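You operate a simulated robot arm through the tools that you are given. There is no shell and no other tool. Be economical: measure what you need, move in short steps, check, and stop when the job is done.

You run a simulated two-armed robot. Do the job below in one go: nothing can be reset, and whatever is moved stays where it is left.

JOB
Hold the trim reel, wind its edge waste up and tape the reel top.
Fine: roll tape pressed on by the tape pad; pad back. Set down upright: tape pad.
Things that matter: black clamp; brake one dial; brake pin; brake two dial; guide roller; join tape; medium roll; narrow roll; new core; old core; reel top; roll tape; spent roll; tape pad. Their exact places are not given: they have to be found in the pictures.

It is judged by the outcome, as a careful person would: the job done as asked, and still so three seconds after it is handed in. It fails if anything else is knocked over, pushed out of place, dropped, spilled or broken.

ROBOT AND FRAMES
Two 7-joint arms with two-finger parallel grippers on one trunk, on a base that drives. Base frame: it is fixed to the floor where the robot stands at the start and does not move with it; the origin is under the middle of the robot, x ahead of it, y to its left, z up. Lengths are in m, angles in rad, forces in N, time in s.
The left shoulder is at the start at [0.05, 0.177, 1.179], the right one opposite. Places, roughly: black clamp [2, -2.1, 1.1]; brake one dial [1.5, -2, 0.6]; brake pin [2, -1.75, 0.25]; brake two dial [1.5, -2, 0.8]; guide roller [2, -1.75, 1]; medium roll [2, -2, 0.5]; reel top [0.6, 0.1, 0.9]; web guide [2, -2.1, 1]; web leader [1.75, -2, 1]; white clamp [2, -1.9, 1.1]; white crank [0.5, -0.3, 0.9]; yellow crank [0.5, 0.1, 0.9]. Payload 3.43 kg a hand.
The tool frame of a hand sits at the grasp point between the pads (the TCP): z along the fingers, y along the line on which they close. The tips reach 0.034 m beyond it. The gripper opens to 0.128 m. The fingers are 0.024 m wide and 0.012 m thick; the gripper's body (0.048 by 0.13 m) begins 0.096 m behind the TCP.
Orientation is told as [roll, pitch, yaw] about the base's x, y, z axes, in that order, counted from this pose: with the fingers straight down and closing along the base's y, the tool's x points along the base's -x, its y along +y and its z along -z.

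CONTROLS
- The arms move only by the tool send_rows. It takes "left_commands", "right_commands" or both (then of equal length, played together; a hand with none holds still); each is a list of rows, each an object of numbers (a shift or turn left out is 0, a gripper value left out holds the last): "rx", "ry", "rz": the turn, a rotation vector about the base's x, y, z in rad; "dx", "dy", "dz": the shift along the base's x, y, z in m; "grip": the finger opening in m, from 0 to 0.128. In form: [{"rx": .., "ry": .., "rz": .., "dx": .., "dy": .., "dz": .., "grip": ..}, ...]. A call has 1 to 20 rows; each row is the pose to reach, as a shift and turn from the pose commanded when the call began. A row lasts 0.2 s, in which the tool goes at most 0.05 m and 0.15 rad; a call with a longer step from one row to the next is refused whole, and so is a gripper value outside its range. A pose out of reach is approached as far as the arm can. The call stops where the force on the tool passes 40 N (or 10 N more than at its start, if that is more) or the arm is blocked; 0.2 s more then pass. Each finger travels about 0.108 m/s and halts on what it meets, pressing with about 20 N; the grip force reading is that of the motor and also rises with nothing between the fingers. The clock runs only during rows and for 0.2 s after the last one: add rows that repeat a pose to give the fingers time. The reply holds the time, the measured pose of the TCP, the force on the tool along the base axes, the opening and the grip force, in the units named above and with some noise, with the torque about the TCP (base axes, N m) and any sound that the robot's microphone picked up.
- Cameras (640 x 400 px; columns grow to the right, rows downward): "scene" is now at [0.1265, 0.0644, 1.3332]; the picture's right is [0.75, -0.66, 0.00], its down [-0.43, -0.48, -0.76] and it looks along [0.51, 0.57, -0.65] (base axes); focal length 214 px, centre (320, 200). "left" rides on the left gripper at [0.076, 0.011, -0.16] in its tool frame; the picture's right is [-0.15, 0.99, 0.00], its down [-0.88, -0.13, -0.46] and it looks along [-0.45, -0.07, 0.89] (tool axes); focal length 234 px, centre (320, 200). "right" rides on the right gripper at [0.076, -0.011, -0.16] in its tool frame; the picture's right is [0.15, 0.99, 0.00], its down [-0.88, 0.13, -0.46] and it looks along [-0.45, 0.07, 0.89] (tool axes); focal length 234 px, centre (320, 200).
- snapshot(camera): a new picture of that camera. It takes no simulated time.
- raise_lower(by): slides the trunk up (or, below 0, down) by that many m; the arms and the scene camera ride with it, the base frame stays. It gives what a move gives, with no picture.
- base_move(legs): drives the robot by 1 to 6 legs, each [ahead, turn to the left] in m and rad, along the robot's own axes; the way and the turn of a leg run together, so that a leg with both is an arc; at most 1.5 m and 3.142 rad a leg. The arms and the cameras ride along, it lands a little off, and it stops where it bumps. It gives what a move gives.
- aim_head(pan, tilt): turns the head with the scene camera to pan (to the left, within 1.396 rad either way) and tilt (down, from -0.506 to 1.204), counted from straight ahead of the robot. It gives what a move gives.
- measure_at(camera, pixels): for up to 12 pixels [column, row] of the newest picture of that camera ("zoom" is the newest enlarged one), the place [x, y, z] in the base frame of the surface seen there, good to about 0.002 m. It takes no simulated time.
- close_up(camera, box): a new picture of the part [left, top, right, bottom] of that camera's present view, enlarged. It takes no simulated time.
- close_job(): hands the job in; it is judged then, once.

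Keep the steps short. Do not move on a guess: measure, check each grasp and each placing, and mend mistakes. In all there are 80 turns and 58 pictures (those below and enlarged ones count). Leave the grippers open and the arms clear of the work at the hand-in unless told otherwise, and finish with a single line.

The tools are called after "Call:" by a JSON object that holds its "name" and its "arguments". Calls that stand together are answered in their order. send_rows: Moves the arms, as the interface text tells. Its arguments: {"type":"object","properties":{"left_commands":{"type":"array"},"right_commands":{"type":"array"}},"required":[]} The other tools are called the same way: raise_lower (by) slides the trunk up or down; base_move (legs) drives the base; aim_head (pan, tilt) turns the head that bears the scene camera; snapshot (camera) takes a picture; measure_at (camera, pixels) gives the place of the surface under pixels of a picture; close_up (camera, box) takes an enlarged picture of a part of a camera's view; close_job () hands the job in.

At the start:

```text
t: 0.0
left_eef_pos: [0.4436, 0.2486, 1.2345]
left_tool_rot: [-0.001, 0.001, 0.0]
left_ft_force: [0.5, 0.7, 0.5]
left_torque: [0.0, -0.03, 0.01]
left_width: 0.1278
left_gripper_force: 0.0
right_eef_pos: [0.2957, -0.0721, 1.2487]
right_tool_rot: [0.002, -0.002, 0.0]
right_ft_force: [0.6, 0.7, 0.8]
right_torque: [-0.01, -0.02, 0.02]
right_width: 0.128
right_gripper_force: 0.0
trunk travel left (down, up): [-0.35, 0.051]
robot x, y, heading: [0.0028, -0.0021, 0.001]
head pan, tilt: [0.845, 0.705]
```

scene: 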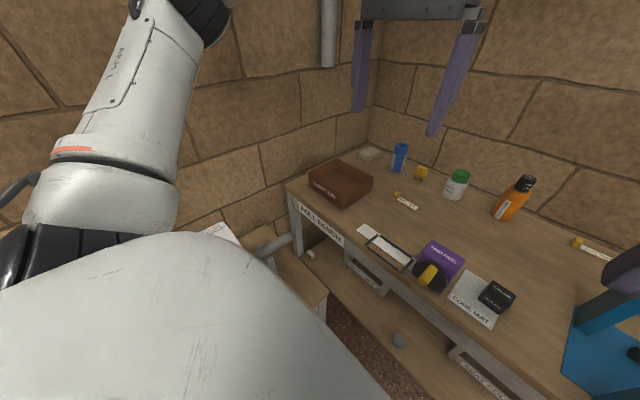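
right: 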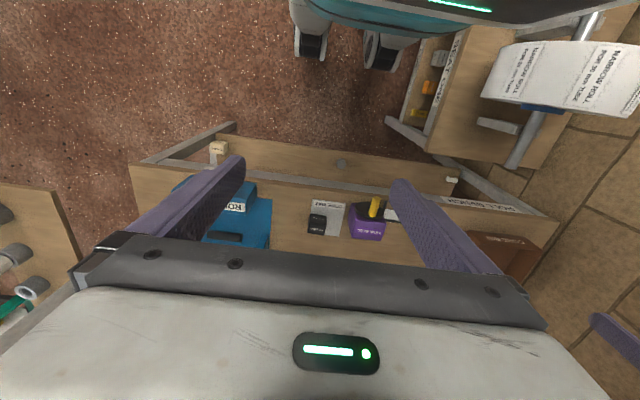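
left: 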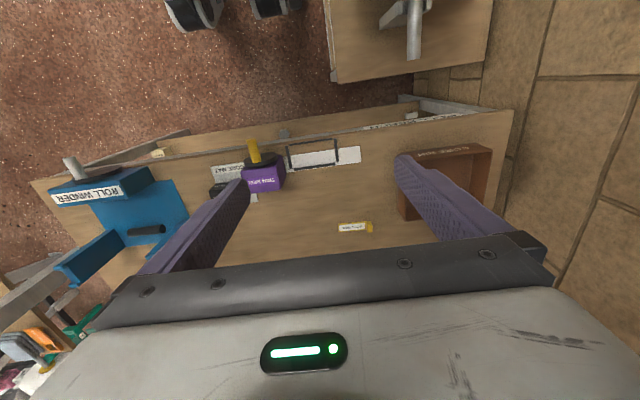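

I see the purple trim reel with a yellow crank, a black pad on a mat, and small tape strips. I'll aim the head at the bench and look closer.

Call:
{"name": "aim_head", "arguments": {"pan": 0.0, "tilt": 0.85}}

Call:
{"name": "snapshot", "arguments": {"camera": "scene"}}

Call:
{"name": "close_up", "arguments": {"camera": "left", "box": [190, 110, 390, 240]}}

```text
t: 1.2
left_eef_pos: [0.4437, 0.2496, 1.2345]
left_tool_rot: [-0.001, 0.001, 0.002]
left_ft_force: [0.3, -0.3, 0.0]
left_torque: [0.01, 0.01, 0.03]
left_width: 0.1282
left_gripper_force: 0.1
right_eef_pos: [0.296, -0.073, 1.248]
right_tool_rot: [0.003, -0.002, 0.001]
right_ft_force: [0.0, 0.0, -0.5]
right_torque: [0.0, 0.02, 0.0]
right_width: 0.128
right_gripper_force: 0.0
trunk travel left (down, up): [-0.35, 0.051]
robot x, y, heading: [0.0036, -0.0003, 0.002]
head pan, tilt: [0.0, 0.85]
```

```text
54 pictures are left
```

scene: 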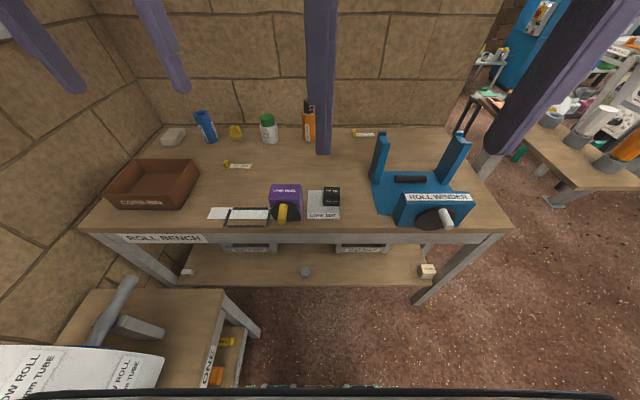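

```text
3.08 times, centred on (290, 175) of left
```

zoom: 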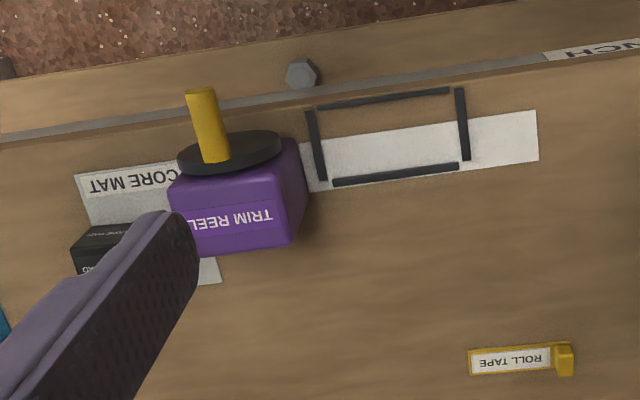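

I'll enlarge the reel area and the two tapes in the scene view to read labels and measure.

Call:
{"name": "close_up", "arguments": {"camera": "scene", "box": [190, 140, 360, 246]}}

Call:
{"name": "measure_at", "arguments": {"camera": "zoom", "pixels": [[310, 180], [415, 180], [360, 210], [346, 248], [350, 295], [72, 272], [225, 250], [130, 95], [200, 100], [535, 190], [490, 300], [290, 300]]}}

Call:
{"name": "close_up", "arguments": {"camera": "scene", "box": [290, 90, 390, 152]}}

```text
3.76 times, centred on (275, 193) of scene
```

zoom: 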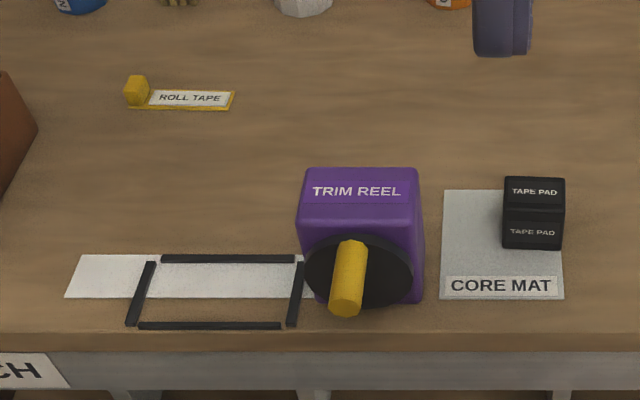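

```text
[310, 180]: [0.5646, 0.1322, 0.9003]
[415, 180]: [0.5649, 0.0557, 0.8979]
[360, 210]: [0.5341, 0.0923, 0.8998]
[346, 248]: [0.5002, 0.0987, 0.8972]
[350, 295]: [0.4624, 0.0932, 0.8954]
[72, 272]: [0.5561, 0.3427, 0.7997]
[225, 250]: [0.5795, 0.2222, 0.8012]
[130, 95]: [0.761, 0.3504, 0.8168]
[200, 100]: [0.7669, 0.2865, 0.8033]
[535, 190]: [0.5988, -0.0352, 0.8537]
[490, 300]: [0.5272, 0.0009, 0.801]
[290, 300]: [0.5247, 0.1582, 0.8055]
```

```text
6.40 times, centred on (340, 121) of scene
```

zoom: 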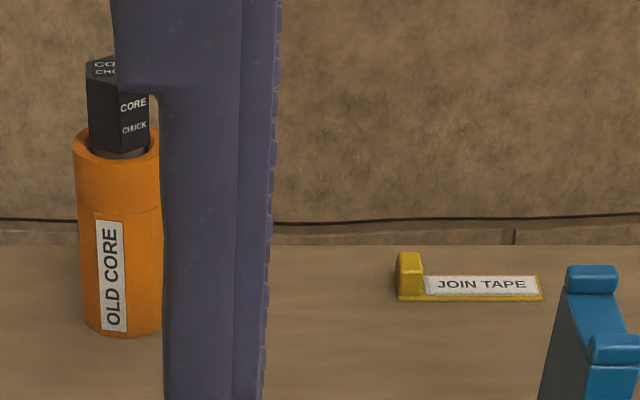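

Reel body is about y 0.055–0.135, x 0.53–0.58, top z 0.90; the crank faces me (−x). Roll tape tab is at about (0.76, 0.35), tape pad at (0.59, −0.035). I'll drive a little closer and look along the crank with a wider view.

Call:
{"name": "base_move", "arguments": {"legs": [[0.12, 0.0]]}}

Call:
{"name": "aim_head", "arguments": {"pan": 0.2, "tilt": 1.1}}

Call:
{"name": "snapshot", "arguments": {"camera": "scene"}}

```text
t: 2.4
left_eef_pos: [0.5628, 0.2485, 1.2347]
left_tool_rot: [0.0, 0.002, 0.002]
left_ft_force: [0.0, -0.5, -0.2]
left_torque: [-0.05, 0.02, 0.0]
left_width: 0.1284
left_gripper_force: 0.1
right_eef_pos: [0.4161, -0.0728, 1.2483]
right_tool_rot: [0.002, -0.001, -0.001]
right_ft_force: [0.5, 0.5, 0.1]
right_torque: [-0.03, 0.01, 0.01]
right_width: 0.1282
right_gripper_force: 0.1
trunk travel left (down, up): [-0.35, 0.051]
robot x, y, heading: [0.1189, -0.0021, 0.004]
head pan, tilt: [0.0, 0.85]
```

```text
t: 3.2
left_eef_pos: [0.5618, 0.2492, 1.2337]
left_tool_rot: [-0.001, -0.001, 0.002]
left_ft_force: [0.7, -0.3, 0.2]
left_torque: [0.01, 0.0, 0.01]
left_width: 0.1281
left_gripper_force: 0.1
right_eef_pos: [0.415, -0.0724, 1.2482]
right_tool_rot: [0.003, -0.002, 0.001]
right_ft_force: [0.9, 0.4, -0.2]
right_torque: [0.0, -0.01, 0.01]
right_width: 0.1281
right_gripper_force: 0.1
trunk travel left (down, up): [-0.35, 0.051]
robot x, y, heading: [0.1175, -0.0004, 0.002]
head pan, tilt: [0.201, 1.1]
```

```text
50 pictures are left
```

scene: 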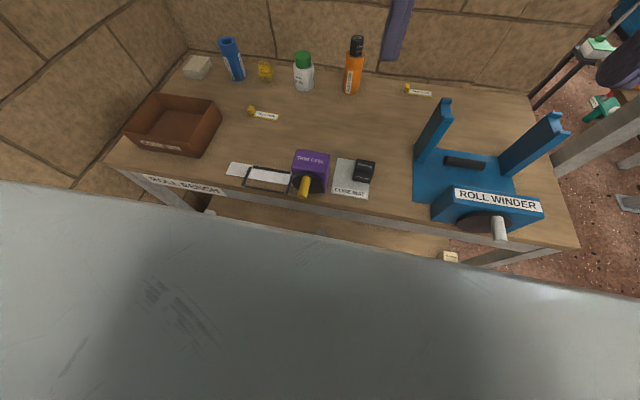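

I'll measure how close my own front (grey edge near (300,240)) is to the bench edge, plus shelf and crank points.

Call:
{"name": "measure_at", "arguments": {"camera": "scene", "pixels": [[300, 250], [480, 275], [100, 215], [300, 222], [310, 206], [262, 207], [305, 190], [303, 182], [315, 185], [300, 152], [326, 155], [252, 111]]}}

Call:
{"name": "close_up", "arguments": {"camera": "scene", "box": [250, 140, 390, 228]}}

Call:
{"name": "measure_at", "arguments": {"camera": "zoom", "pixels": [[210, 50], [350, 55], [205, 115], [335, 120], [255, 185], [240, 250], [245, 210], [320, 200], [520, 100], [565, 100], [515, 130], [560, 135]]}}

```text
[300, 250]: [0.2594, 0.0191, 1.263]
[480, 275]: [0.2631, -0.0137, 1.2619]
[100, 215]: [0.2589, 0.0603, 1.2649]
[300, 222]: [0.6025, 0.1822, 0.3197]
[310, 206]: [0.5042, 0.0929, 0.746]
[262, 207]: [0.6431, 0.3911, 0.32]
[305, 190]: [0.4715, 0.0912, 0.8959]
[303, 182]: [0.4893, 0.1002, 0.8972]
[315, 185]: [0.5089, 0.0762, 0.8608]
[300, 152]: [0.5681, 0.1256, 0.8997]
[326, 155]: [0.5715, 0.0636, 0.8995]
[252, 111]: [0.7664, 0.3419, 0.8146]
```

```text
4.55 times, centred on (320, 184) of scene
```

zoom: 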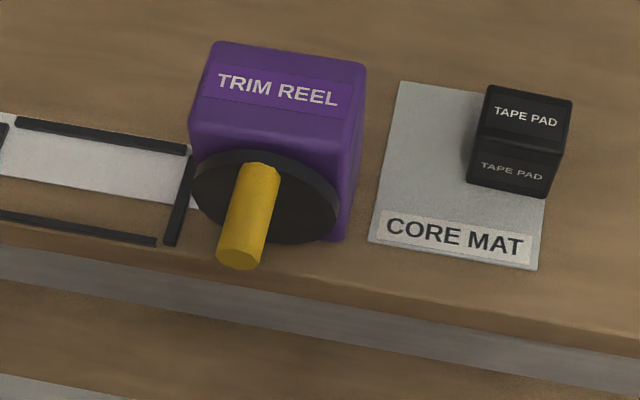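

```text
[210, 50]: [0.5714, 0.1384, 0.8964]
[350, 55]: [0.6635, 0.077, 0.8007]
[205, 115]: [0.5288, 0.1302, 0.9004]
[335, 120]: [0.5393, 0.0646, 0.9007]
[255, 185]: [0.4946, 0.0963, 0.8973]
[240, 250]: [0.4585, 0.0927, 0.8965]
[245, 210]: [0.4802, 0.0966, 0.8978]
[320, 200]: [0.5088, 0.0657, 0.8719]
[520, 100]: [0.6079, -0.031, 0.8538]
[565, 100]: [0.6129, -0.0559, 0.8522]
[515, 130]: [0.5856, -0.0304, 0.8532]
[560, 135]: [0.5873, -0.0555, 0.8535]
```

Handle: axis along x at about y 0.096, z 0.886, x 0.458–0.505; body y 0.055–0.135, z up to 0.90. I'll test the left arm's tool-down reach above the reel, moving the right hand aside.

Call:
{"name": "send_rows", "arguments": {"left_commands": [{"dz": -0.04}, {"dz": -0.08}, {"dz": -0.12}, {"dz": -0.16, "dy": -0.02}, {"dz": -0.2, "dy": -0.04}, {"dz": -0.24, "dy": -0.06}, {"dz": -0.25, "dy": -0.08}, {"dz": -0.25, "dy": -0.1}], "right_commands": [{"dy": -0.03}, {"dy": -0.06}, {"dy": -0.09}, {"dy": -0.12}, {"dy": -0.12}, {"dy": -0.12}, {"dy": -0.12}, {"dy": -0.12}]}}

```text
t: 5.0
left_eef_pos: [0.564, 0.1487, 0.9848]
left_tool_rot: [0.001, 0.001, 0.0]
left_ft_force: [0.6, -0.4, 0.7]
left_torque: [-0.02, -0.01, 0.05]
left_width: 0.1279
left_gripper_force: 0.0
right_eef_pos: [0.4147, -0.1913, 1.2493]
right_tool_rot: [0.005, -0.002, 0.0]
right_ft_force: [0.3, 0.2, 0.4]
right_torque: [0.01, -0.03, -0.01]
right_width: 0.128
right_gripper_force: 0.1
trunk travel left (down, up): [-0.35, 0.051]
robot x, y, heading: [0.1133, -0.001, -0.0]
head pan, tilt: [0.201, 1.1]
```

The left arm reaches well. Now I tilt the right hand forward and bring it low in front of the bench, beside the crank.

Call:
{"name": "send_rows", "arguments": {"right_commands": [{"ry": -0.13, "dz": -0.03, "dx": -0.01}, {"ry": -0.26, "dz": -0.06, "dx": -0.02}, {"ry": -0.39, "dz": -0.09, "dx": -0.02}, {"ry": -0.52, "dz": -0.12, "dx": -0.02}, {"ry": -0.65, "dz": -0.15, "dx": -0.02}, {"ry": -0.78, "dz": -0.18, "dx": -0.02}, {"ry": -0.91, "dz": -0.21, "dx": -0.02}, {"ry": -1.04, "dz": -0.24, "dx": -0.02}, {"ry": -1.17, "dz": -0.27, "dx": -0.02}, {"ry": -1.25, "dz": -0.3, "dx": -0.02}, {"ry": -1.25, "dz": -0.3, "dx": -0.02}]}}

Call:
{"name": "snapshot", "arguments": {"camera": "right"}}

Call:
{"name": "snapshot", "arguments": {"camera": "left"}}

```text
t: 7.0
left_eef_pos: [0.5635, 0.1479, 0.9857]
left_tool_rot: [-0.001, 0.001, 0.001]
left_ft_force: [0.1, -0.6, -0.9]
left_torque: [0.04, -0.02, -0.03]
left_width: 0.128
left_gripper_force: 0.1
right_eef_pos: [0.4958, -0.0152, 0.9819]
right_tool_rot: [0.829, -0.977, -0.88]
right_ft_force: [0.6, 0.7, -0.4]
right_torque: [-0.05, -0.03, 0.06]
right_width: 0.1282
right_gripper_force: 0.0
right hand out of reach, approached as far as the arm can: row 4, 5, 6, 7, 8, 9
trunk travel left (down, up): [-0.35, 0.051]
robot x, y, heading: [0.1199, -0.0028, -0.003]
head pan, tilt: [0.201, 1.1]
stopped in row 9 (right hand): the arm was blocked; the commanded pose is now the measured one
```

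```text
48 pictures are left
```

right: 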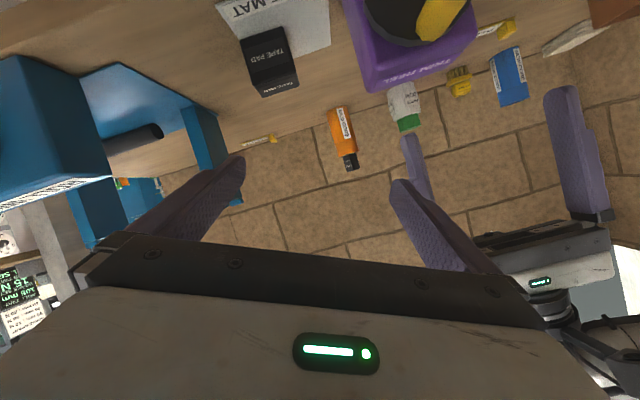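

```text
47 pictures are left
```

left: 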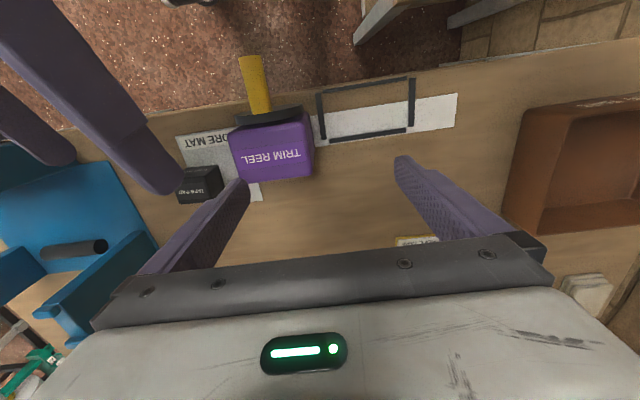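

The right arm is too folded this close in. I'll back off 0.12 m so the arms are more stretched, then bring the right hand back to a plain 0.5 rad forward tilt.

Call:
{"name": "base_move", "arguments": {"legs": [[-0.12, 0.0]]}}

Call:
{"name": "send_rows", "arguments": {"right_commands": [{"rx": -0.06, "ry": 0.11, "rz": 0.045, "dz": 0.02, "dy": -0.02}, {"rx": -0.12, "ry": 0.22, "rz": 0.09, "dz": 0.03, "dy": -0.04}, {"rx": -0.18, "ry": 0.33, "rz": 0.135, "dz": 0.03, "dy": -0.06}, {"rx": -0.24, "ry": 0.44, "rz": 0.18, "dz": 0.03, "dy": -0.06}, {"rx": -0.3, "ry": 0.55, "rz": 0.225, "dz": 0.03, "dy": -0.06}, {"rx": -0.364, "ry": 0.662, "rz": 0.274, "dz": 0.03, "dy": -0.06}, {"rx": -0.364, "ry": 0.662, "rz": 0.274, "dz": 0.03, "dy": -0.06}]}}

```text
t: 8.2
left_eef_pos: [0.4425, 0.1491, 0.9861]
left_tool_rot: [-0.001, -0.003, 0.0]
left_ft_force: [-0.5, 0.6, -0.5]
left_torque: [0.0, -0.01, -0.01]
left_width: 0.1281
left_gripper_force: 0.1
right_eef_pos: [0.3757, -0.0147, 0.9807]
right_tool_rot: [0.829, -0.978, -0.882]
right_ft_force: [0.3, 0.0, 0.4]
right_torque: [0.01, 0.02, 0.0]
right_width: 0.1281
right_gripper_force: 0.1
trunk travel left (down, up): [-0.35, 0.051]
robot x, y, heading: [-0.0015, -0.0008, 0.001]
head pan, tilt: [0.201, 1.1]
```

```text
t: 9.8
left_eef_pos: [0.4439, 0.1475, 0.9852]
left_tool_rot: [-0.001, 0.0, 0.0]
left_ft_force: [0.4, 0.4, -1.0]
left_torque: [0.02, 0.03, -0.01]
left_width: 0.1281
left_gripper_force: 0.1
right_eef_pos: [0.3768, -0.0755, 1.0115]
right_tool_rot: [-0.002, -0.501, 0.0]
right_ft_force: [0.5, -0.3, -0.1]
right_torque: [-0.01, -0.06, -0.02]
right_width: 0.1279
right_gripper_force: 0.1
right hand out of reach, approached as far as the arm can: row 2, 3
trunk travel left (down, up): [-0.35, 0.051]
robot x, y, heading: [0.0013, 0.0012, -0.003]
head pan, tilt: [0.201, 1.1]
```

Right hand is now at pitch −0.5. Moving the left hand over the reel (x 0.555, y 0.095), still above it.

Call:
{"name": "send_rows", "arguments": {"left_commands": [{"dx": 0.04, "dy": -0.02}, {"dx": 0.08, "dy": -0.04}, {"dx": 0.111, "dy": -0.052}, {"dx": 0.111, "dy": -0.052}]}}

Call:
{"name": "snapshot", "arguments": {"camera": "left"}}

Call:
{"name": "snapshot", "arguments": {"camera": "scene"}}

```text
t: 10.8
left_eef_pos: [0.5543, 0.0961, 0.986]
left_tool_rot: [0.001, 0.001, -0.001]
left_ft_force: [-0.9, 1.1, 0.8]
left_torque: [0.01, -0.02, 0.02]
left_width: 0.128
left_gripper_force: 0.0
right_eef_pos: [0.3777, -0.0748, 1.0106]
right_tool_rot: [-0.002, -0.502, -0.003]
right_ft_force: [-0.1, -0.3, -0.1]
right_torque: [0.02, 0.0, -0.02]
right_width: 0.1282
right_gripper_force: 0.0
trunk travel left (down, up): [-0.35, 0.051]
robot x, y, heading: [-0.0031, -0.0049, -0.003]
head pan, tilt: [0.201, 1.1]
```

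```text
46 pictures are left
```

left: 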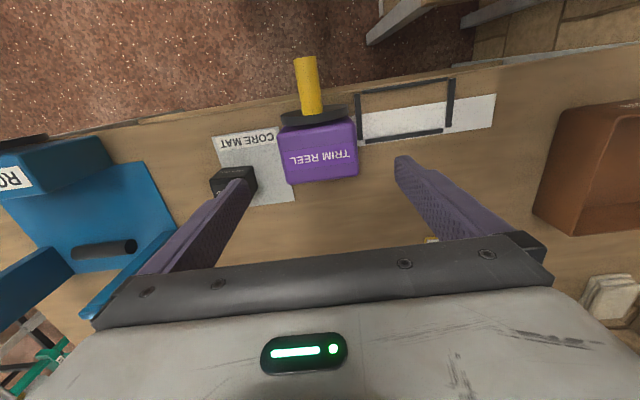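

```text
45 pictures are left
```

scene: 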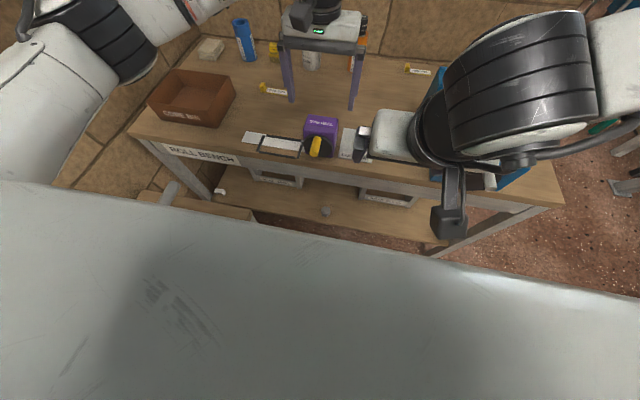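

Measure the reel's edges, handle, disk and waste strip from the left camera picture.

Call:
{"name": "measure_at", "arguments": {"camera": "left", "pixels": [[285, 135], [352, 130], [292, 180], [355, 172], [320, 152], [308, 65], [314, 105], [300, 115], [325, 112], [285, 112], [342, 108], [240, 178]]}}

Call:
{"name": "close_up", "arguments": {"camera": "left", "box": [200, 40, 500, 220]}}

```text
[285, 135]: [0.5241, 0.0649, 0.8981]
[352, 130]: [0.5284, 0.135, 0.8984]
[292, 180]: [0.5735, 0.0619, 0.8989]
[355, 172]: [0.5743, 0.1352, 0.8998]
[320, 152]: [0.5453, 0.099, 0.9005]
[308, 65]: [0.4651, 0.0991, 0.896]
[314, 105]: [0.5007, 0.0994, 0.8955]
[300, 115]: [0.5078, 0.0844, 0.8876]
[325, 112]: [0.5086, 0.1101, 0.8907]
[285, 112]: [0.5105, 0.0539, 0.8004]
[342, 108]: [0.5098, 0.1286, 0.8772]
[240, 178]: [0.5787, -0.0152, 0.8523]
```

```text
2.13 times, centred on (350, 130) of left
```

zoom: 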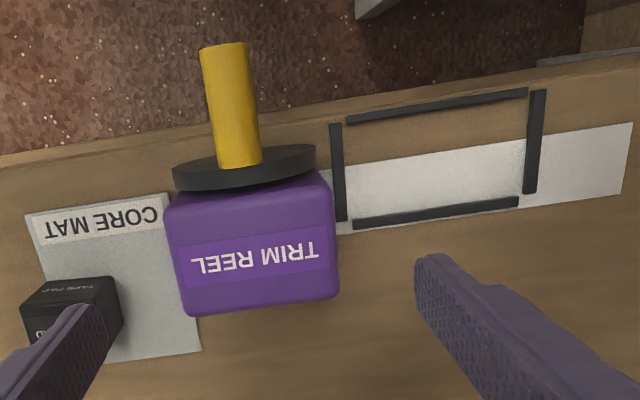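

Body is x 0.522–0.578, y 0.061–0.137; disk centre about (y 0.099, z 0.85). Now lower the left hand around the reel (TCP z 0.875) and close on its sides.

Call:
{"name": "send_rows", "arguments": {"left_commands": [{"dx": -0.004, "dy": 0.003, "dz": -0.04}, {"dx": -0.004, "dy": 0.003, "dz": -0.08}, {"dx": -0.004, "dy": 0.003, "dz": -0.111}, {"dx": -0.004, "dy": 0.003, "dz": -0.111}, {"dx": -0.004, "dy": 0.003, "dz": -0.111, "grip": 0.09}, {"dx": -0.004, "dy": 0.003, "dz": -0.111, "grip": 0.082}, {"dx": -0.004, "dy": 0.003, "dz": -0.111, "grip": 0.06}, {"dx": -0.004, "dy": 0.003, "dz": -0.111, "grip": 0.06}, {"dx": -0.004, "dy": 0.003, "dz": -0.111, "grip": 0.06}]}}

```text
t: 12.8
left_eef_pos: [0.5505, 0.0988, 0.8741]
left_tool_rot: [0.001, 0.001, 0.002]
left_ft_force: [-0.5, 0.3, -0.7]
left_torque: [-0.05, -0.04, 0.02]
left_width: 0.0848
left_gripper_force: 20.5
right_eef_pos: [0.378, -0.0761, 1.0104]
right_tool_rot: [-0.001, -0.502, -0.001]
right_ft_force: [-0.5, 0.1, 0.2]
right_torque: [-0.02, -0.02, 0.03]
right_width: 0.1281
right_gripper_force: 0.0
trunk travel left (down, up): [-0.35, 0.051]
robot x, y, heading: [-0.0019, 0.0005, 0.002]
head pan, tilt: [0.201, 1.1]
```

Reel held (width 0.085, 20 N). Now bring the right hand tilted (pitch −0.8) to a standoff in front of the crank handle.

Call:
{"name": "send_rows", "arguments": {"right_commands": [{"ry": -0.1, "dy": 0.03, "grip": 0.08}, {"ry": -0.2, "dy": 0.07, "dz": -0.01}, {"ry": -0.3, "dy": 0.105, "dz": -0.02}, {"ry": -0.3, "dy": 0.14, "dz": -0.04, "dx": 0.01}, {"ry": -0.3, "dy": 0.175, "dz": -0.06, "dx": 0.02}, {"ry": -0.3, "dy": 0.175, "dz": -0.06, "dx": 0.02}]}}

Call:
{"name": "snapshot", "arguments": {"camera": "right"}}

```text
t: 14.2
left_eef_pos: [0.5495, 0.0986, 0.8734]
left_tool_rot: [0.0, 0.001, -0.001]
left_ft_force: [0.8, -0.8, -0.7]
left_torque: [-0.01, 0.01, 0.01]
left_width: 0.0848
left_gripper_force: 20.3
right_eef_pos: [0.3976, 0.099, 0.9515]
right_tool_rot: [-0.003, -0.803, -0.001]
right_ft_force: [-0.3, 0.2, 0.0]
right_torque: [0.02, -0.03, -0.02]
right_width: 0.0802
right_gripper_force: 0.2
trunk travel left (down, up): [-0.35, 0.051]
robot x, y, heading: [-0.0011, 0.0009, 0.001]
head pan, tilt: [0.201, 1.1]
```

```text
43 pictures are left
```

right: 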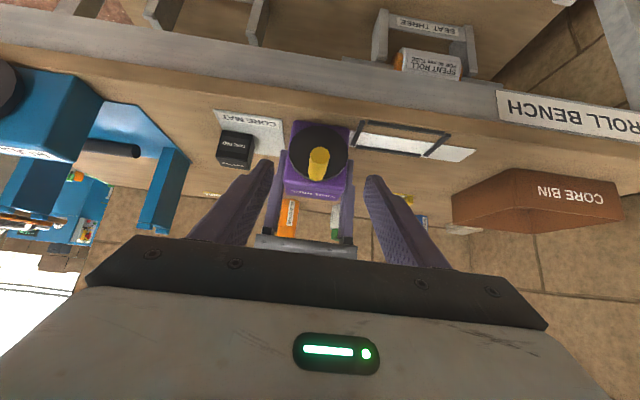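

Good view of the disk and handle near (320,155). Enlarge and measure the disk rim and the handle end to get the crank radius.

Call:
{"name": "close_up", "arguments": {"camera": "right", "box": [270, 110, 370, 205]}}

```text
4.21 times, centred on (320, 158) of right
```

zoom: 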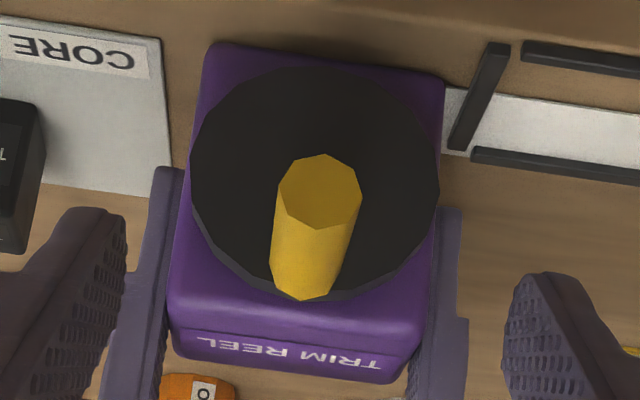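

Call:
{"name": "measure_at", "arguments": {"camera": "zoom", "pixels": [[320, 75], [195, 190], [432, 195], [230, 260], [405, 255], [320, 190], [320, 160], [320, 222], [285, 190], [356, 190], [320, 110], [312, 270]]}}

```text
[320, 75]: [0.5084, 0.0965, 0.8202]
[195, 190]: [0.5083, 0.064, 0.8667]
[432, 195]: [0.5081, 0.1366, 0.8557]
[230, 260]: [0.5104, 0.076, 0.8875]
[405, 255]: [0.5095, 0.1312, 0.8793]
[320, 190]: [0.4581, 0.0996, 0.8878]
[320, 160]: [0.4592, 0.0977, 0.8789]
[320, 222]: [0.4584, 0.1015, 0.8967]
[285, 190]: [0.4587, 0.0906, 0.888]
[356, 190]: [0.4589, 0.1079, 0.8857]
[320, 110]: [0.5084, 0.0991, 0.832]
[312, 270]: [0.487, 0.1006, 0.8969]
```

Handle centre ≈ (y 0.0995, z 0.8875), crank axis ≈ (y 0.10, z 0.8575), radius ≈ 0.03. Move in and grip the handle.

Call:
{"name": "send_rows", "arguments": {"right_commands": [{"dx": 0.03, "dz": -0.026, "grip": 0.06}, {"dx": 0.0654, "dz": -0.0555, "grip": 0.06}, {"dx": 0.0654, "dz": -0.0555, "grip": 0.05}, {"dx": 0.0654, "dz": -0.0555, "grip": 0.01}, {"dx": 0.0654, "dz": -0.0555, "grip": 0.01}, {"dx": 0.0654, "dz": -0.0555, "grip": 0.01}]}}

Call:
{"name": "close_up", "arguments": {"camera": "right", "box": [220, 100, 420, 225]}}

```text
t: 15.6
left_eef_pos: [0.5496, 0.0995, 0.874]
left_tool_rot: [0.001, 0.0, 0.0]
left_ft_force: [-1.8, -1.1, 1.1]
left_torque: [-0.01, -0.23, -0.03]
left_width: 0.0844
left_gripper_force: 19.8
right_eef_pos: [0.4627, 0.0981, 0.8959]
right_tool_rot: [-0.002, -0.801, -0.001]
right_ft_force: [3.1, 1.5, 0.2]
right_torque: [0.06, 0.17, 0.11]
right_width: 0.0198
right_gripper_force: 20.3
trunk travel left (down, up): [-0.35, 0.051]
robot x, y, heading: [-0.0016, -0.0005, -0.001]
head pan, tilt: [0.201, 1.1]
```

```text
3.20 times, centred on (320, 162) of right
```

zoom: 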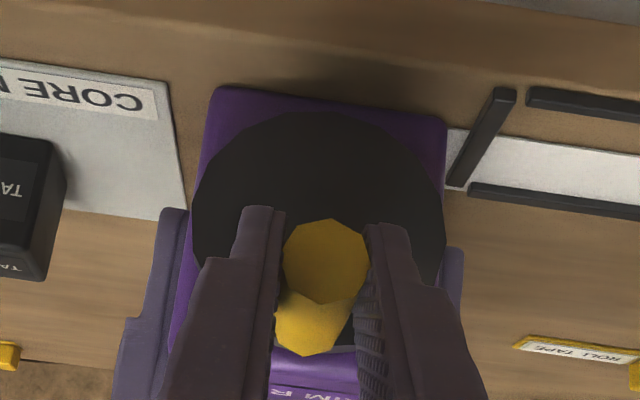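

Handle gripped (0.020 m). First a quarter-turn trial toward +y (top goes left, so the bottom pulls the waste in), watching forces.

Call:
{"name": "send_rows", "arguments": {"right_commands": [{"dy": 0.0093, "dz": -0.0015}, {"dy": 0.0176, "dz": -0.0057}, {"dy": 0.0243, "dz": -0.0124}, {"dy": 0.0285, "dz": -0.0207}, {"dy": 0.03, "dz": -0.03}]}}

Call:
{"name": "close_up", "arguments": {"camera": "right", "box": [220, 80, 480, 240]}}

```text
t: 16.8
left_eef_pos: [0.5502, 0.1013, 0.8747]
left_tool_rot: [0.003, -0.009, 0.002]
left_ft_force: [15.6, 17.4, 2.0]
left_torque: [-0.29, -0.34, -1.14]
left_width: 0.0954
left_gripper_force: 19.7
right_eef_pos: [0.4678, 0.1258, 0.8684]
right_tool_rot: [0.004, -0.802, -0.022]
right_ft_force: [-13.4, -12.8, 7.5]
right_torque: [0.05, -0.09, -0.43]
right_width: 0.0248
right_gripper_force: 20.3
trunk travel left (down, up): [-0.35, 0.051]
robot x, y, heading: [0.0002, 0.0038, -0.001]
head pan, tilt: [0.201, 1.1]
```

```text
2.46 times, centred on (350, 160) of right
```

zoom: 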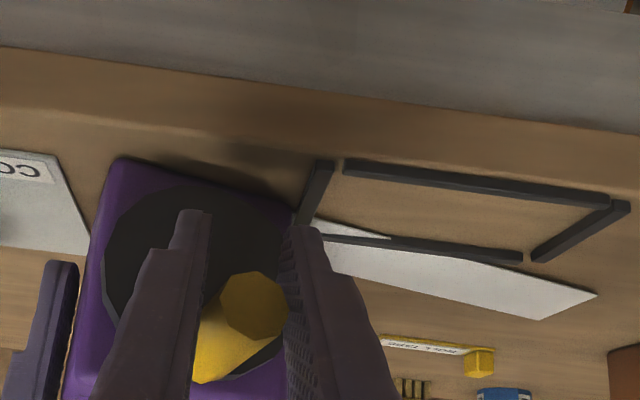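

The reel yawed under the push (left width grew to 0.095). Look from the left camera to see what turned.

Call:
{"name": "close_up", "arguments": {"camera": "left", "box": [170, 20, 490, 220]}}

```text
2.00 times, centred on (330, 120) of left
```

zoom: 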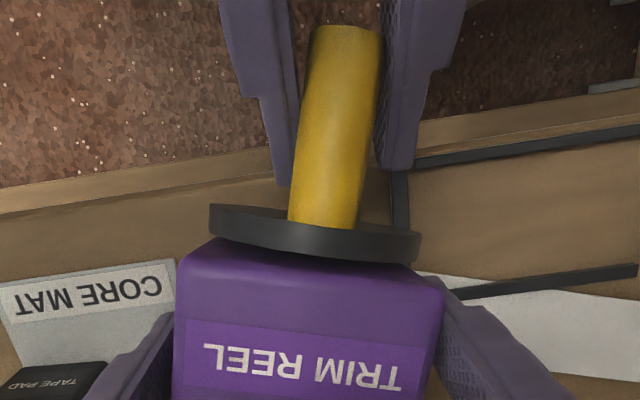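

The body yawed while the crank hardly turned: this direction may be stiff or blocked. Go back to the starting point to straighten the reel, then look.

Call:
{"name": "send_rows", "arguments": {"right_commands": [{"dz": 0.007, "dy": -0.002}, {"dz": 0.014, "dy": -0.007}, {"dz": 0.02, "dy": -0.013}, {"dz": 0.025, "dy": -0.02}, {"dz": 0.0275, "dy": -0.0265}, {"dz": 0.0275, "dy": -0.0265}]}}

Call:
{"name": "snapshot", "arguments": {"camera": "left"}}

Call:
{"name": "close_up", "arguments": {"camera": "right", "box": [220, 80, 480, 240]}}

```text
t: 18.2
left_eef_pos: [0.5486, 0.1002, 0.8733]
left_tool_rot: [0.003, 0.001, 0.0]
left_ft_force: [-2.7, 6.7, -0.1]
left_torque: [-0.23, -0.07, 0.1]
left_width: 0.0855
left_gripper_force: 20.1
right_eef_pos: [0.4645, 0.1021, 0.8947]
right_tool_rot: [-0.002, -0.806, -0.006]
right_ft_force: [1.1, -8.0, 1.8]
right_torque: [-0.14, -0.07, -0.8]
right_width: 0.0203
right_gripper_force: 20.8
trunk travel left (down, up): [-0.35, 0.051]
robot x, y, heading: [-0.0031, 0.0004, -0.001]
head pan, tilt: [0.201, 1.1]
```

```text
38 pictures are left
```

left: 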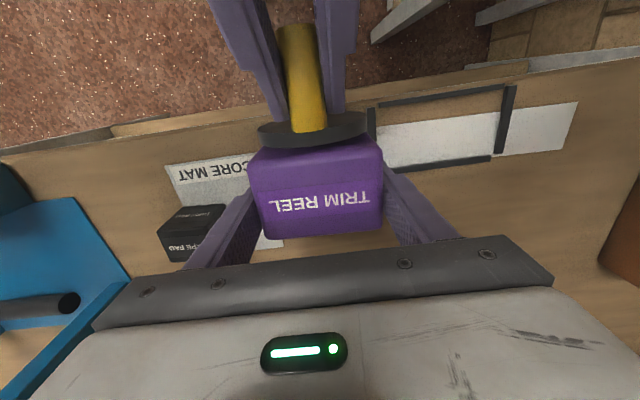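

```text
2.46 times, centred on (350, 160) of right
```

zoom: 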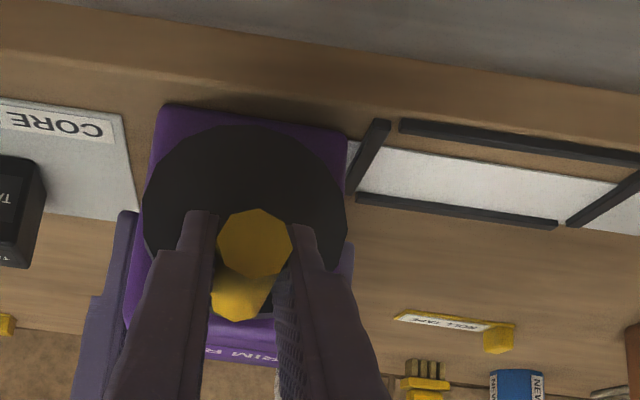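

Reel is straight again. Trial in the other direction (toward −y), about 50°.

Call:
{"name": "send_rows", "arguments": {"right_commands": [{"dy": -0.005}, {"dy": -0.01, "dz": -0.0013}, {"dy": -0.0154, "dz": -0.0032}, {"dy": -0.02, "dz": -0.006}, {"dy": -0.024, "dz": -0.0095}, {"dy": -0.0265, "dz": -0.0125}]}}

Call:
{"name": "close_up", "arguments": {"camera": "right", "box": [220, 80, 480, 240]}}

```text
t: 19.6
left_eef_pos: [0.5506, 0.0993, 0.8735]
left_tool_rot: [0.001, 0.0, 0.001]
left_ft_force: [-3.4, -2.4, -0.4]
left_torque: [-0.11, -0.21, -0.25]
left_width: 0.0847
left_gripper_force: 20.0
right_eef_pos: [0.462, 0.0769, 0.8799]
right_tool_rot: [-0.001, -0.801, -0.001]
right_ft_force: [2.0, 2.5, 3.0]
right_torque: [0.1, 0.07, 0.39]
right_width: 0.0203
right_gripper_force: 20.1
trunk travel left (down, up): [-0.35, 0.051]
robot x, y, heading: [0.0009, 0.0017, -0.002]
head pan, tilt: [0.201, 1.1]
```

```text
2.46 times, centred on (350, 160) of right
```

zoom: 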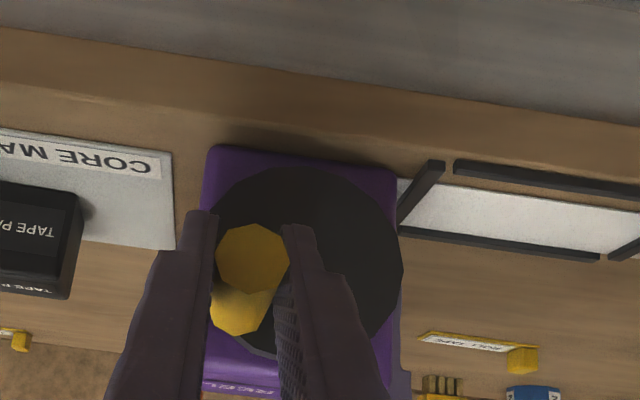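

It turns freely this way. Measure the handle end now to confirm radius and offset.

Call:
{"name": "measure_at", "arguments": {"camera": "zoom", "pixels": [[252, 255], [252, 230], [252, 285], [222, 255], [284, 255], [310, 172], [398, 260]]}}

```text
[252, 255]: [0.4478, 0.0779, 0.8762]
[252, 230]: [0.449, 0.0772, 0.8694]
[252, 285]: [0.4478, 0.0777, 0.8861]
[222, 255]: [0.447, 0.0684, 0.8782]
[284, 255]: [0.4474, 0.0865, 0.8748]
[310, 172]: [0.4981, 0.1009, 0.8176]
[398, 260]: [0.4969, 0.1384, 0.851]
```

Crank axis confirmed (y≈0.0995, z≈0.857, R 0.03). Continue clockwise a half turn past the bottom, checking forces.

Call:
{"name": "send_rows", "arguments": {"right_commands": [{"dy": -0.0054, "dz": -0.0089}, {"dy": -0.0074, "dz": -0.0191}, {"dy": -0.0058, "dz": -0.0294}, {"dy": -0.0007, "dz": -0.0385}, {"dy": 0.0071, "dz": -0.0454}, {"dy": 0.0168, "dz": -0.0491}, {"dy": 0.0273, "dz": -0.0493}, {"dy": 0.0371, "dz": -0.046}]}}

Call:
{"name": "close_up", "arguments": {"camera": "right", "box": [220, 60, 480, 220]}}

```text
t: 21.4
left_eef_pos: [0.5499, 0.0978, 0.876]
left_tool_rot: [-0.004, -0.001, -0.001]
left_ft_force: [3.4, 8.2, 9.3]
left_torque: [0.13, 0.19, -0.36]
left_width: 0.0883
left_gripper_force: 20.4
right_eef_pos: [0.4639, 0.1147, 0.8328]
right_tool_rot: [0.0, -0.798, -0.007]
right_ft_force: [-4.9, -8.3, -12.6]
right_torque: [0.38, 0.61, -0.37]
right_width: 0.0238
right_gripper_force: 19.7
trunk travel left (down, up): [-0.35, 0.051]
robot x, y, heading: [0.0009, 0.0028, -0.002]
head pan, tilt: [0.201, 1.1]
```

```text
2.46 times, centred on (350, 140) of right
```

zoom: 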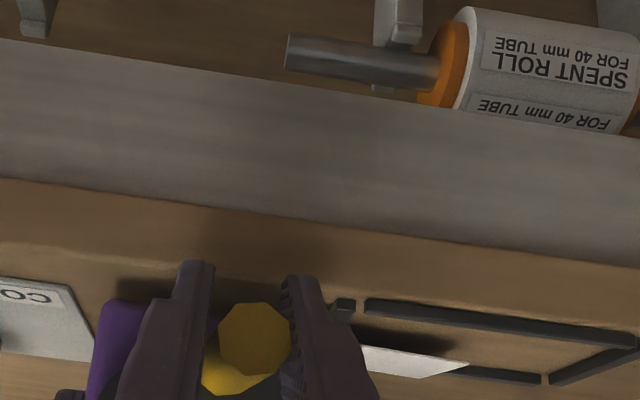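

The waste strip is visibly shorter, so this is the winding direction. Continue up the other side and over the top.

Call:
{"name": "send_rows", "arguments": {"right_commands": [{"dy": 0.0081, "dz": 0.0066}, {"dy": 0.0135, "dz": 0.0155}, {"dy": 0.0155, "dz": 0.0257}, {"dy": 0.0139, "dz": 0.036}, {"dy": 0.0088, "dz": 0.0451}, {"dy": 0.001, "dz": 0.052}, {"dy": -0.0087, "dz": 0.0557}, {"dy": -0.0192, "dz": 0.0559}]}}

Call:
{"name": "snapshot", "arguments": {"camera": "left"}}

```text
t: 23.2
left_eef_pos: [0.5487, 0.0971, 0.8722]
left_tool_rot: [-0.002, 0.004, 0.001]
left_ft_force: [3.7, -6.9, -2.8]
left_torque: [0.45, 0.16, 0.66]
left_width: 0.085
left_gripper_force: 20.4
right_eef_pos: [0.4629, 0.0972, 0.892]
right_tool_rot: [0.002, -0.807, 0.0]
right_ft_force: [-3.8, 6.0, -0.8]
right_torque: [-0.29, -0.09, -0.08]
right_width: 0.0204
right_gripper_force: 19.7
trunk travel left (down, up): [-0.35, 0.051]
robot x, y, heading: [-0.0008, 0.0031, -0.005]
head pan, tilt: [0.201, 1.1]
```

```text
34 pictures are left
```

left: 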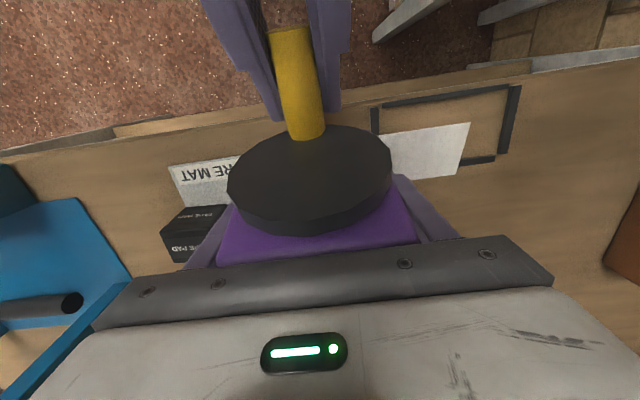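

The reel seems to have pitched in the left grip (disk face visible from above). Measure to understand.

Call:
{"name": "measure_at", "arguments": {"camera": "left", "pixels": [[291, 38], [300, 80], [308, 125], [310, 160], [310, 205], [245, 190], [375, 160], [240, 225], [400, 215], [320, 240], [465, 130], [400, 155]]}}

Call:
{"name": "close_up", "arguments": {"camera": "right", "box": [200, 80, 460, 240]}}

```text
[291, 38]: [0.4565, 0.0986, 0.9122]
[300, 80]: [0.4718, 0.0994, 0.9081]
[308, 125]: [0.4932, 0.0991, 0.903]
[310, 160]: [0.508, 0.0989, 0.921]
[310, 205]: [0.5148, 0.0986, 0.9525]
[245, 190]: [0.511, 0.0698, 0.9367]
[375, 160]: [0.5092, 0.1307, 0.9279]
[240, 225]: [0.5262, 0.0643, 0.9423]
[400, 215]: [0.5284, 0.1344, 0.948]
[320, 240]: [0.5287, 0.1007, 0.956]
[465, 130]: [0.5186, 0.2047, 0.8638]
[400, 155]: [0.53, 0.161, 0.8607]
```

```text
2.46 times, centred on (330, 160) of right
```

zoom: 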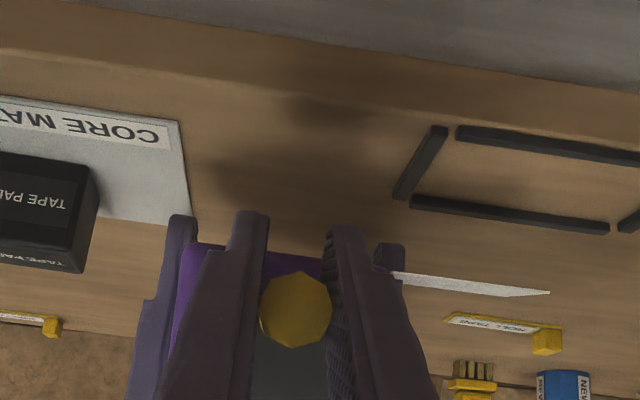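

The upswing lifted the whole reel ~0.055 m inside the left fingers instead of turning the crank (handle is at the bottom of the disk). I'll press it straight back down to the table with the right hand, gently.

Call:
{"name": "send_rows", "arguments": {"right_commands": [{"dz": -0.008}, {"dz": -0.016}, {"dz": -0.024}, {"dz": -0.032}, {"dz": -0.04}, {"dz": -0.047}, {"dz": -0.052}, {"dz": -0.056}, {"dz": -0.058}]}}

Call:
{"name": "snapshot", "arguments": {"camera": "left"}}

Call:
{"name": "measure_at", "arguments": {"camera": "left", "pixels": [[291, 38], [300, 80], [308, 125], [300, 150], [300, 190], [340, 190], [280, 170], [350, 160], [440, 135], [400, 150]]}}

```text
t: 25.2
left_eef_pos: [0.5501, 0.0993, 0.873]
left_tool_rot: [-0.001, 0.001, 0.001]
left_ft_force: [-3.7, -2.7, -10.7]
left_torque: [0.04, -0.56, 0.18]
left_width: 0.085
left_gripper_force: 20.4
right_eef_pos: [0.4623, 0.0953, 0.8322]
right_tool_rot: [0.0, -0.802, -0.002]
right_ft_force: [3.3, 2.3, 9.0]
right_torque: [-0.08, -0.15, -0.03]
right_width: 0.0199
right_gripper_force: 19.5
trunk travel left (down, up): [-0.35, 0.051]
robot x, y, heading: [-0.0006, 0.0019, -0.001]
head pan, tilt: [0.201, 1.1]
```

```text
32 pictures are left
```

left: 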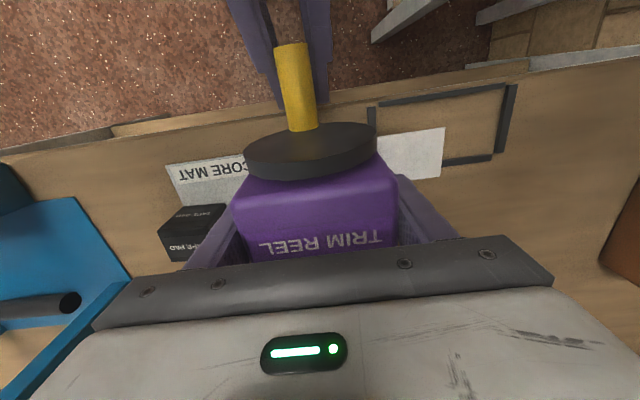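

```text
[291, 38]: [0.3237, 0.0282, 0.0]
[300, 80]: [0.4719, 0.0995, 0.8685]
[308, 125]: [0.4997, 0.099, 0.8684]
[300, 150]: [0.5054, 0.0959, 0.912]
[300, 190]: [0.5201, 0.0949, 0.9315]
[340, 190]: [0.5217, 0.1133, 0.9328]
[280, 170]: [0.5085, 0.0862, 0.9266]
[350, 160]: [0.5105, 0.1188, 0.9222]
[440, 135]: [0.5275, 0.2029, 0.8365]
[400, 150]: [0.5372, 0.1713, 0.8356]
```

Reel still 0.033 m up; the handle slid up in the right fingers. I'll open the right hand a bit and lower the reel with the left hand itself (tips then at ~0.807).

Call:
{"name": "send_rows", "arguments": {"left_commands": [{}, {}, {}, {"dz": -0.008}, {"dz": -0.016}, {"dz": -0.024}, {"dz": -0.032}, {"dz": -0.032}], "right_commands": [{"grip": 0.06}, {"grip": 0.06}, {"dx": -0.03, "dz": 0.03}, {"dx": -0.06, "dz": 0.055}, {"dx": -0.07, "dz": 0.06}, {"dx": -0.07, "dz": 0.06}, {"dx": -0.07, "dz": 0.06}, {"dx": -0.07, "dz": 0.06}]}}

Call:
{"name": "snapshot", "arguments": {"camera": "right"}}

```text
t: 27.0
left_eef_pos: [0.5508, 0.0995, 0.841]
left_tool_rot: [-0.001, 0.0, -0.001]
left_ft_force: [-0.7, 0.3, -2.0]
left_torque: [0.01, -0.04, 0.0]
left_width: 0.0847
left_gripper_force: 19.7
right_eef_pos: [0.3921, 0.0953, 0.8924]
right_tool_rot: [-0.002, -0.801, -0.002]
right_ft_force: [0.4, -0.5, -0.2]
right_torque: [-0.01, -0.01, 0.0]
right_width: 0.0601
right_gripper_force: 0.1
trunk travel left (down, up): [-0.35, 0.051]
robot x, y, heading: [-0.0015, 0.002, 0.001]
head pan, tilt: [0.201, 1.1]
```

```text
31 pictures are left
```

right: 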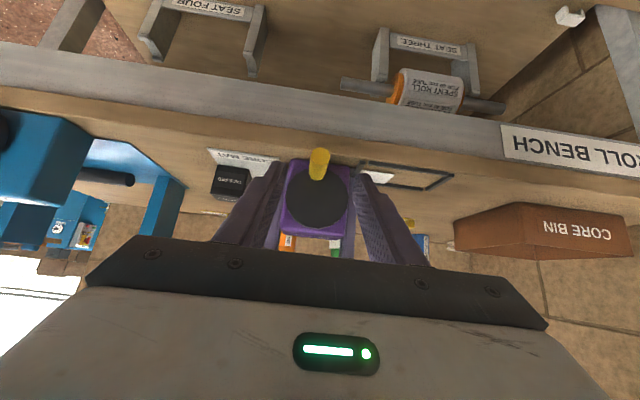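

Reel is back on the table, held lower. My turning was likely too fast (drag grows with speed); I'll regrip and turn slowly. Measure the handle and disk now.

Call:
{"name": "close_up", "arguments": {"camera": "right", "box": [240, 130, 440, 255]}}

Call:
{"name": "measure_at", "arguments": {"camera": "zoom", "pixels": [[260, 85], [245, 85], [275, 85], [258, 68], [255, 110], [165, 205], [345, 205], [250, 310], [250, 350], [400, 130], [485, 155], [495, 147]]}}

```text
3.20 times, centred on (340, 192) of right
```

zoom: 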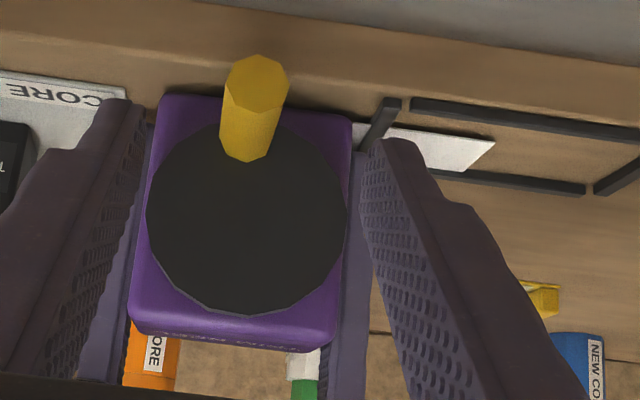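

```text
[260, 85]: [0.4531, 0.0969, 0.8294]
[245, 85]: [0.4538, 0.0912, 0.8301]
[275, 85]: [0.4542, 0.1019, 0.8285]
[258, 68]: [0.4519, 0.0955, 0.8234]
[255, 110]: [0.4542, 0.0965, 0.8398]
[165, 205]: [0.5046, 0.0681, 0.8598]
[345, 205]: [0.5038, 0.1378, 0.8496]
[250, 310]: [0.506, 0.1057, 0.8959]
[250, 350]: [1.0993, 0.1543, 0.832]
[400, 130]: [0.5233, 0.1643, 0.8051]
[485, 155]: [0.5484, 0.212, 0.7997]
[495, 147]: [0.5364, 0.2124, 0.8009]
```

Handle is at φ≈170° (y 0.0965, z 0.830); about 0.075 m of waste is left. Approach and grip lightly.

Call:
{"name": "send_rows", "arguments": {"right_commands": [{"dx": 0.037, "dy": 0.001, "dz": -0.027}, {"dx": 0.074, "dy": 0.0017, "dz": -0.0544}, {"dx": 0.074, "dy": 0.0017, "dz": -0.0544, "grip": 0.03}, {"dx": 0.074, "dy": 0.0017, "dz": -0.0544, "grip": 0.0192}, {"dx": 0.074, "dy": 0.0017, "dz": -0.0544, "grip": 0.0192}]}}

```text
t: 28.2
left_eef_pos: [0.5497, 0.1002, 0.8413]
left_tool_rot: [-0.002, -0.001, 0.0]
left_ft_force: [-1.9, -0.3, -1.6]
left_torque: [0.01, 0.01, 0.02]
left_width: 0.0848
left_gripper_force: 19.9
right_eef_pos: [0.4681, 0.0961, 0.8365]
right_tool_rot: [-0.004, -0.801, -0.002]
right_ft_force: [1.8, -0.9, 0.2]
right_torque: [-0.03, 0.06, 0.02]
right_width: 0.0206
right_gripper_force: 18.2
trunk travel left (down, up): [-0.35, 0.051]
robot x, y, heading: [-0.0006, -0.0005, -0.003]
head pan, tilt: [0.201, 1.1]
```

Turn slowly from φ 170° to 224°.

Call:
{"name": "send_rows", "arguments": {"right_commands": [{"dy": 0.0015, "dz": -0.0002}, {"dy": 0.0031, "dz": -0.0004}, {"dy": 0.0047, "dz": -0.0005}, {"dy": 0.0062, "dz": -0.0004}, {"dy": 0.0078, "dz": -0.0003}, {"dy": 0.0094, "dz": -0.0002}, {"dy": 0.0109, "dz": 0.0001}, {"dy": 0.0125, "dz": 0.0004}, {"dy": 0.014, "dz": 0.0009}, {"dy": 0.0155, "dz": 0.0014}, {"dy": 0.0169, "dz": 0.0019}, {"dy": 0.0184, "dz": 0.0026}, {"dy": 0.0197, "dz": 0.0033}, {"dy": 0.0211, "dz": 0.0041}, {"dy": 0.0224, "dz": 0.005}, {"dy": 0.0237, "dz": 0.0059}, {"dy": 0.0249, "dz": 0.0069}, {"dy": 0.026, "dz": 0.008}]}}

Call:
{"name": "snapshot", "arguments": {"camera": "left"}}

```text
t: 32.0
left_eef_pos: [0.5522, 0.0975, 0.8433]
left_tool_rot: [-0.003, -0.001, 0.001]
left_ft_force: [4.0, -2.4, 6.0]
left_torque: [0.33, 0.38, 0.02]
left_width: 0.0853
left_gripper_force: 20.2
right_eef_pos: [0.4732, 0.1131, 0.8432]
right_tool_rot: [0.004, -0.793, -0.029]
right_ft_force: [-8.8, 3.7, -7.8]
right_torque: [-0.43, -0.31, -0.9]
right_width: 0.0209
right_gripper_force: 20.1
trunk travel left (down, up): [-0.35, 0.051]
robot x, y, heading: [0.0017, 0.0015, 0.001]
head pan, tilt: [0.201, 1.1]
```

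```text
29 pictures are left
```

left: 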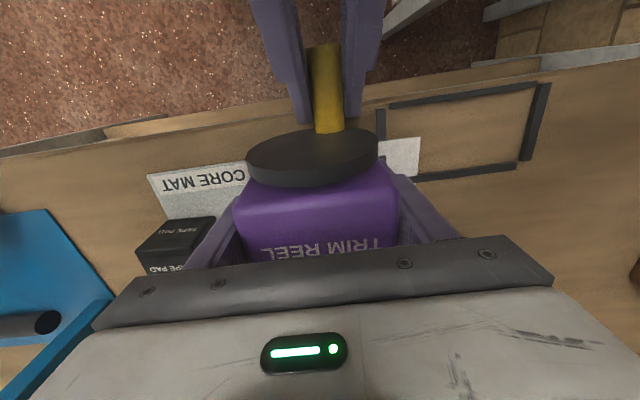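

Waste shorter still, but the right TCP lagged 9 mm in y. See whether something touches the right arm.

Call:
{"name": "snapshot", "arguments": {"camera": "scene"}}

Call:
{"name": "close_up", "arguments": {"camera": "right", "box": [200, 90, 460, 250]}}

```text
28 pictures are left
```

scene: 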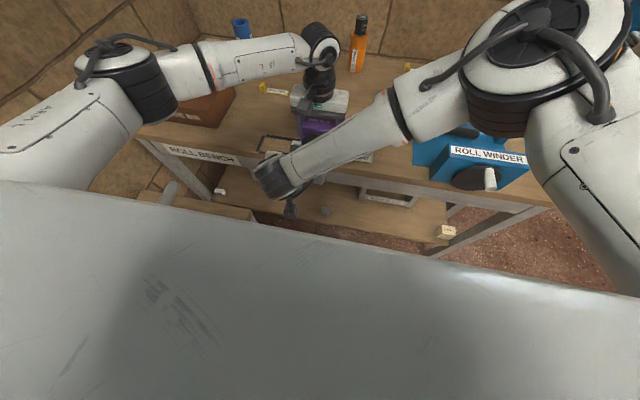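

```text
2.46 times, centred on (330, 170) of right
```

zoom: 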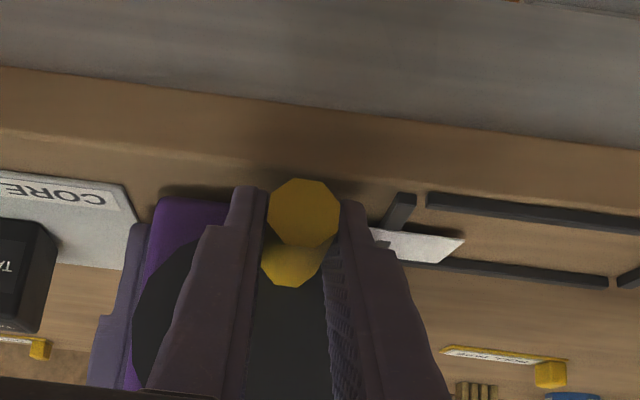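

The right forearm crosses over and leans on the left hand; that is the real obstruction. I'll swap roles: left hand (straight ahead of its shoulder) cranks, right hand holds from above. First retract the right hand.

Call:
{"name": "send_rows", "arguments": {"right_commands": [{"grip": 0.05}, {"grip": 0.06}, {"dx": -0.03, "dz": 0.03, "grip": 0.06}, {"dx": -0.06, "dz": 0.06}, {"dx": -0.075, "dz": 0.1, "dy": -0.01}, {"dx": -0.075, "dz": 0.14, "dy": -0.04}, {"dx": -0.075, "dz": 0.18, "dy": -0.08}, {"dx": -0.075, "dz": 0.2, "dy": -0.12, "ry": 0.1}, {"dx": -0.075, "dz": 0.2, "dy": -0.16, "ry": 0.24}, {"dx": -0.075, "dz": 0.2, "dy": -0.2, "ry": 0.38}, {"dx": -0.075, "dz": 0.2, "dy": -0.23, "ry": 0.52}, {"dx": -0.075, "dz": 0.2, "dy": -0.23, "ry": 0.66}, {"dx": -0.075, "dz": 0.2, "dy": -0.23, "ry": 0.8}, {"dx": -0.075, "dz": 0.2, "dy": -0.23, "ry": 0.8}]}}

```text
refused: row 7 steps farther than a row can; nothing moved
```

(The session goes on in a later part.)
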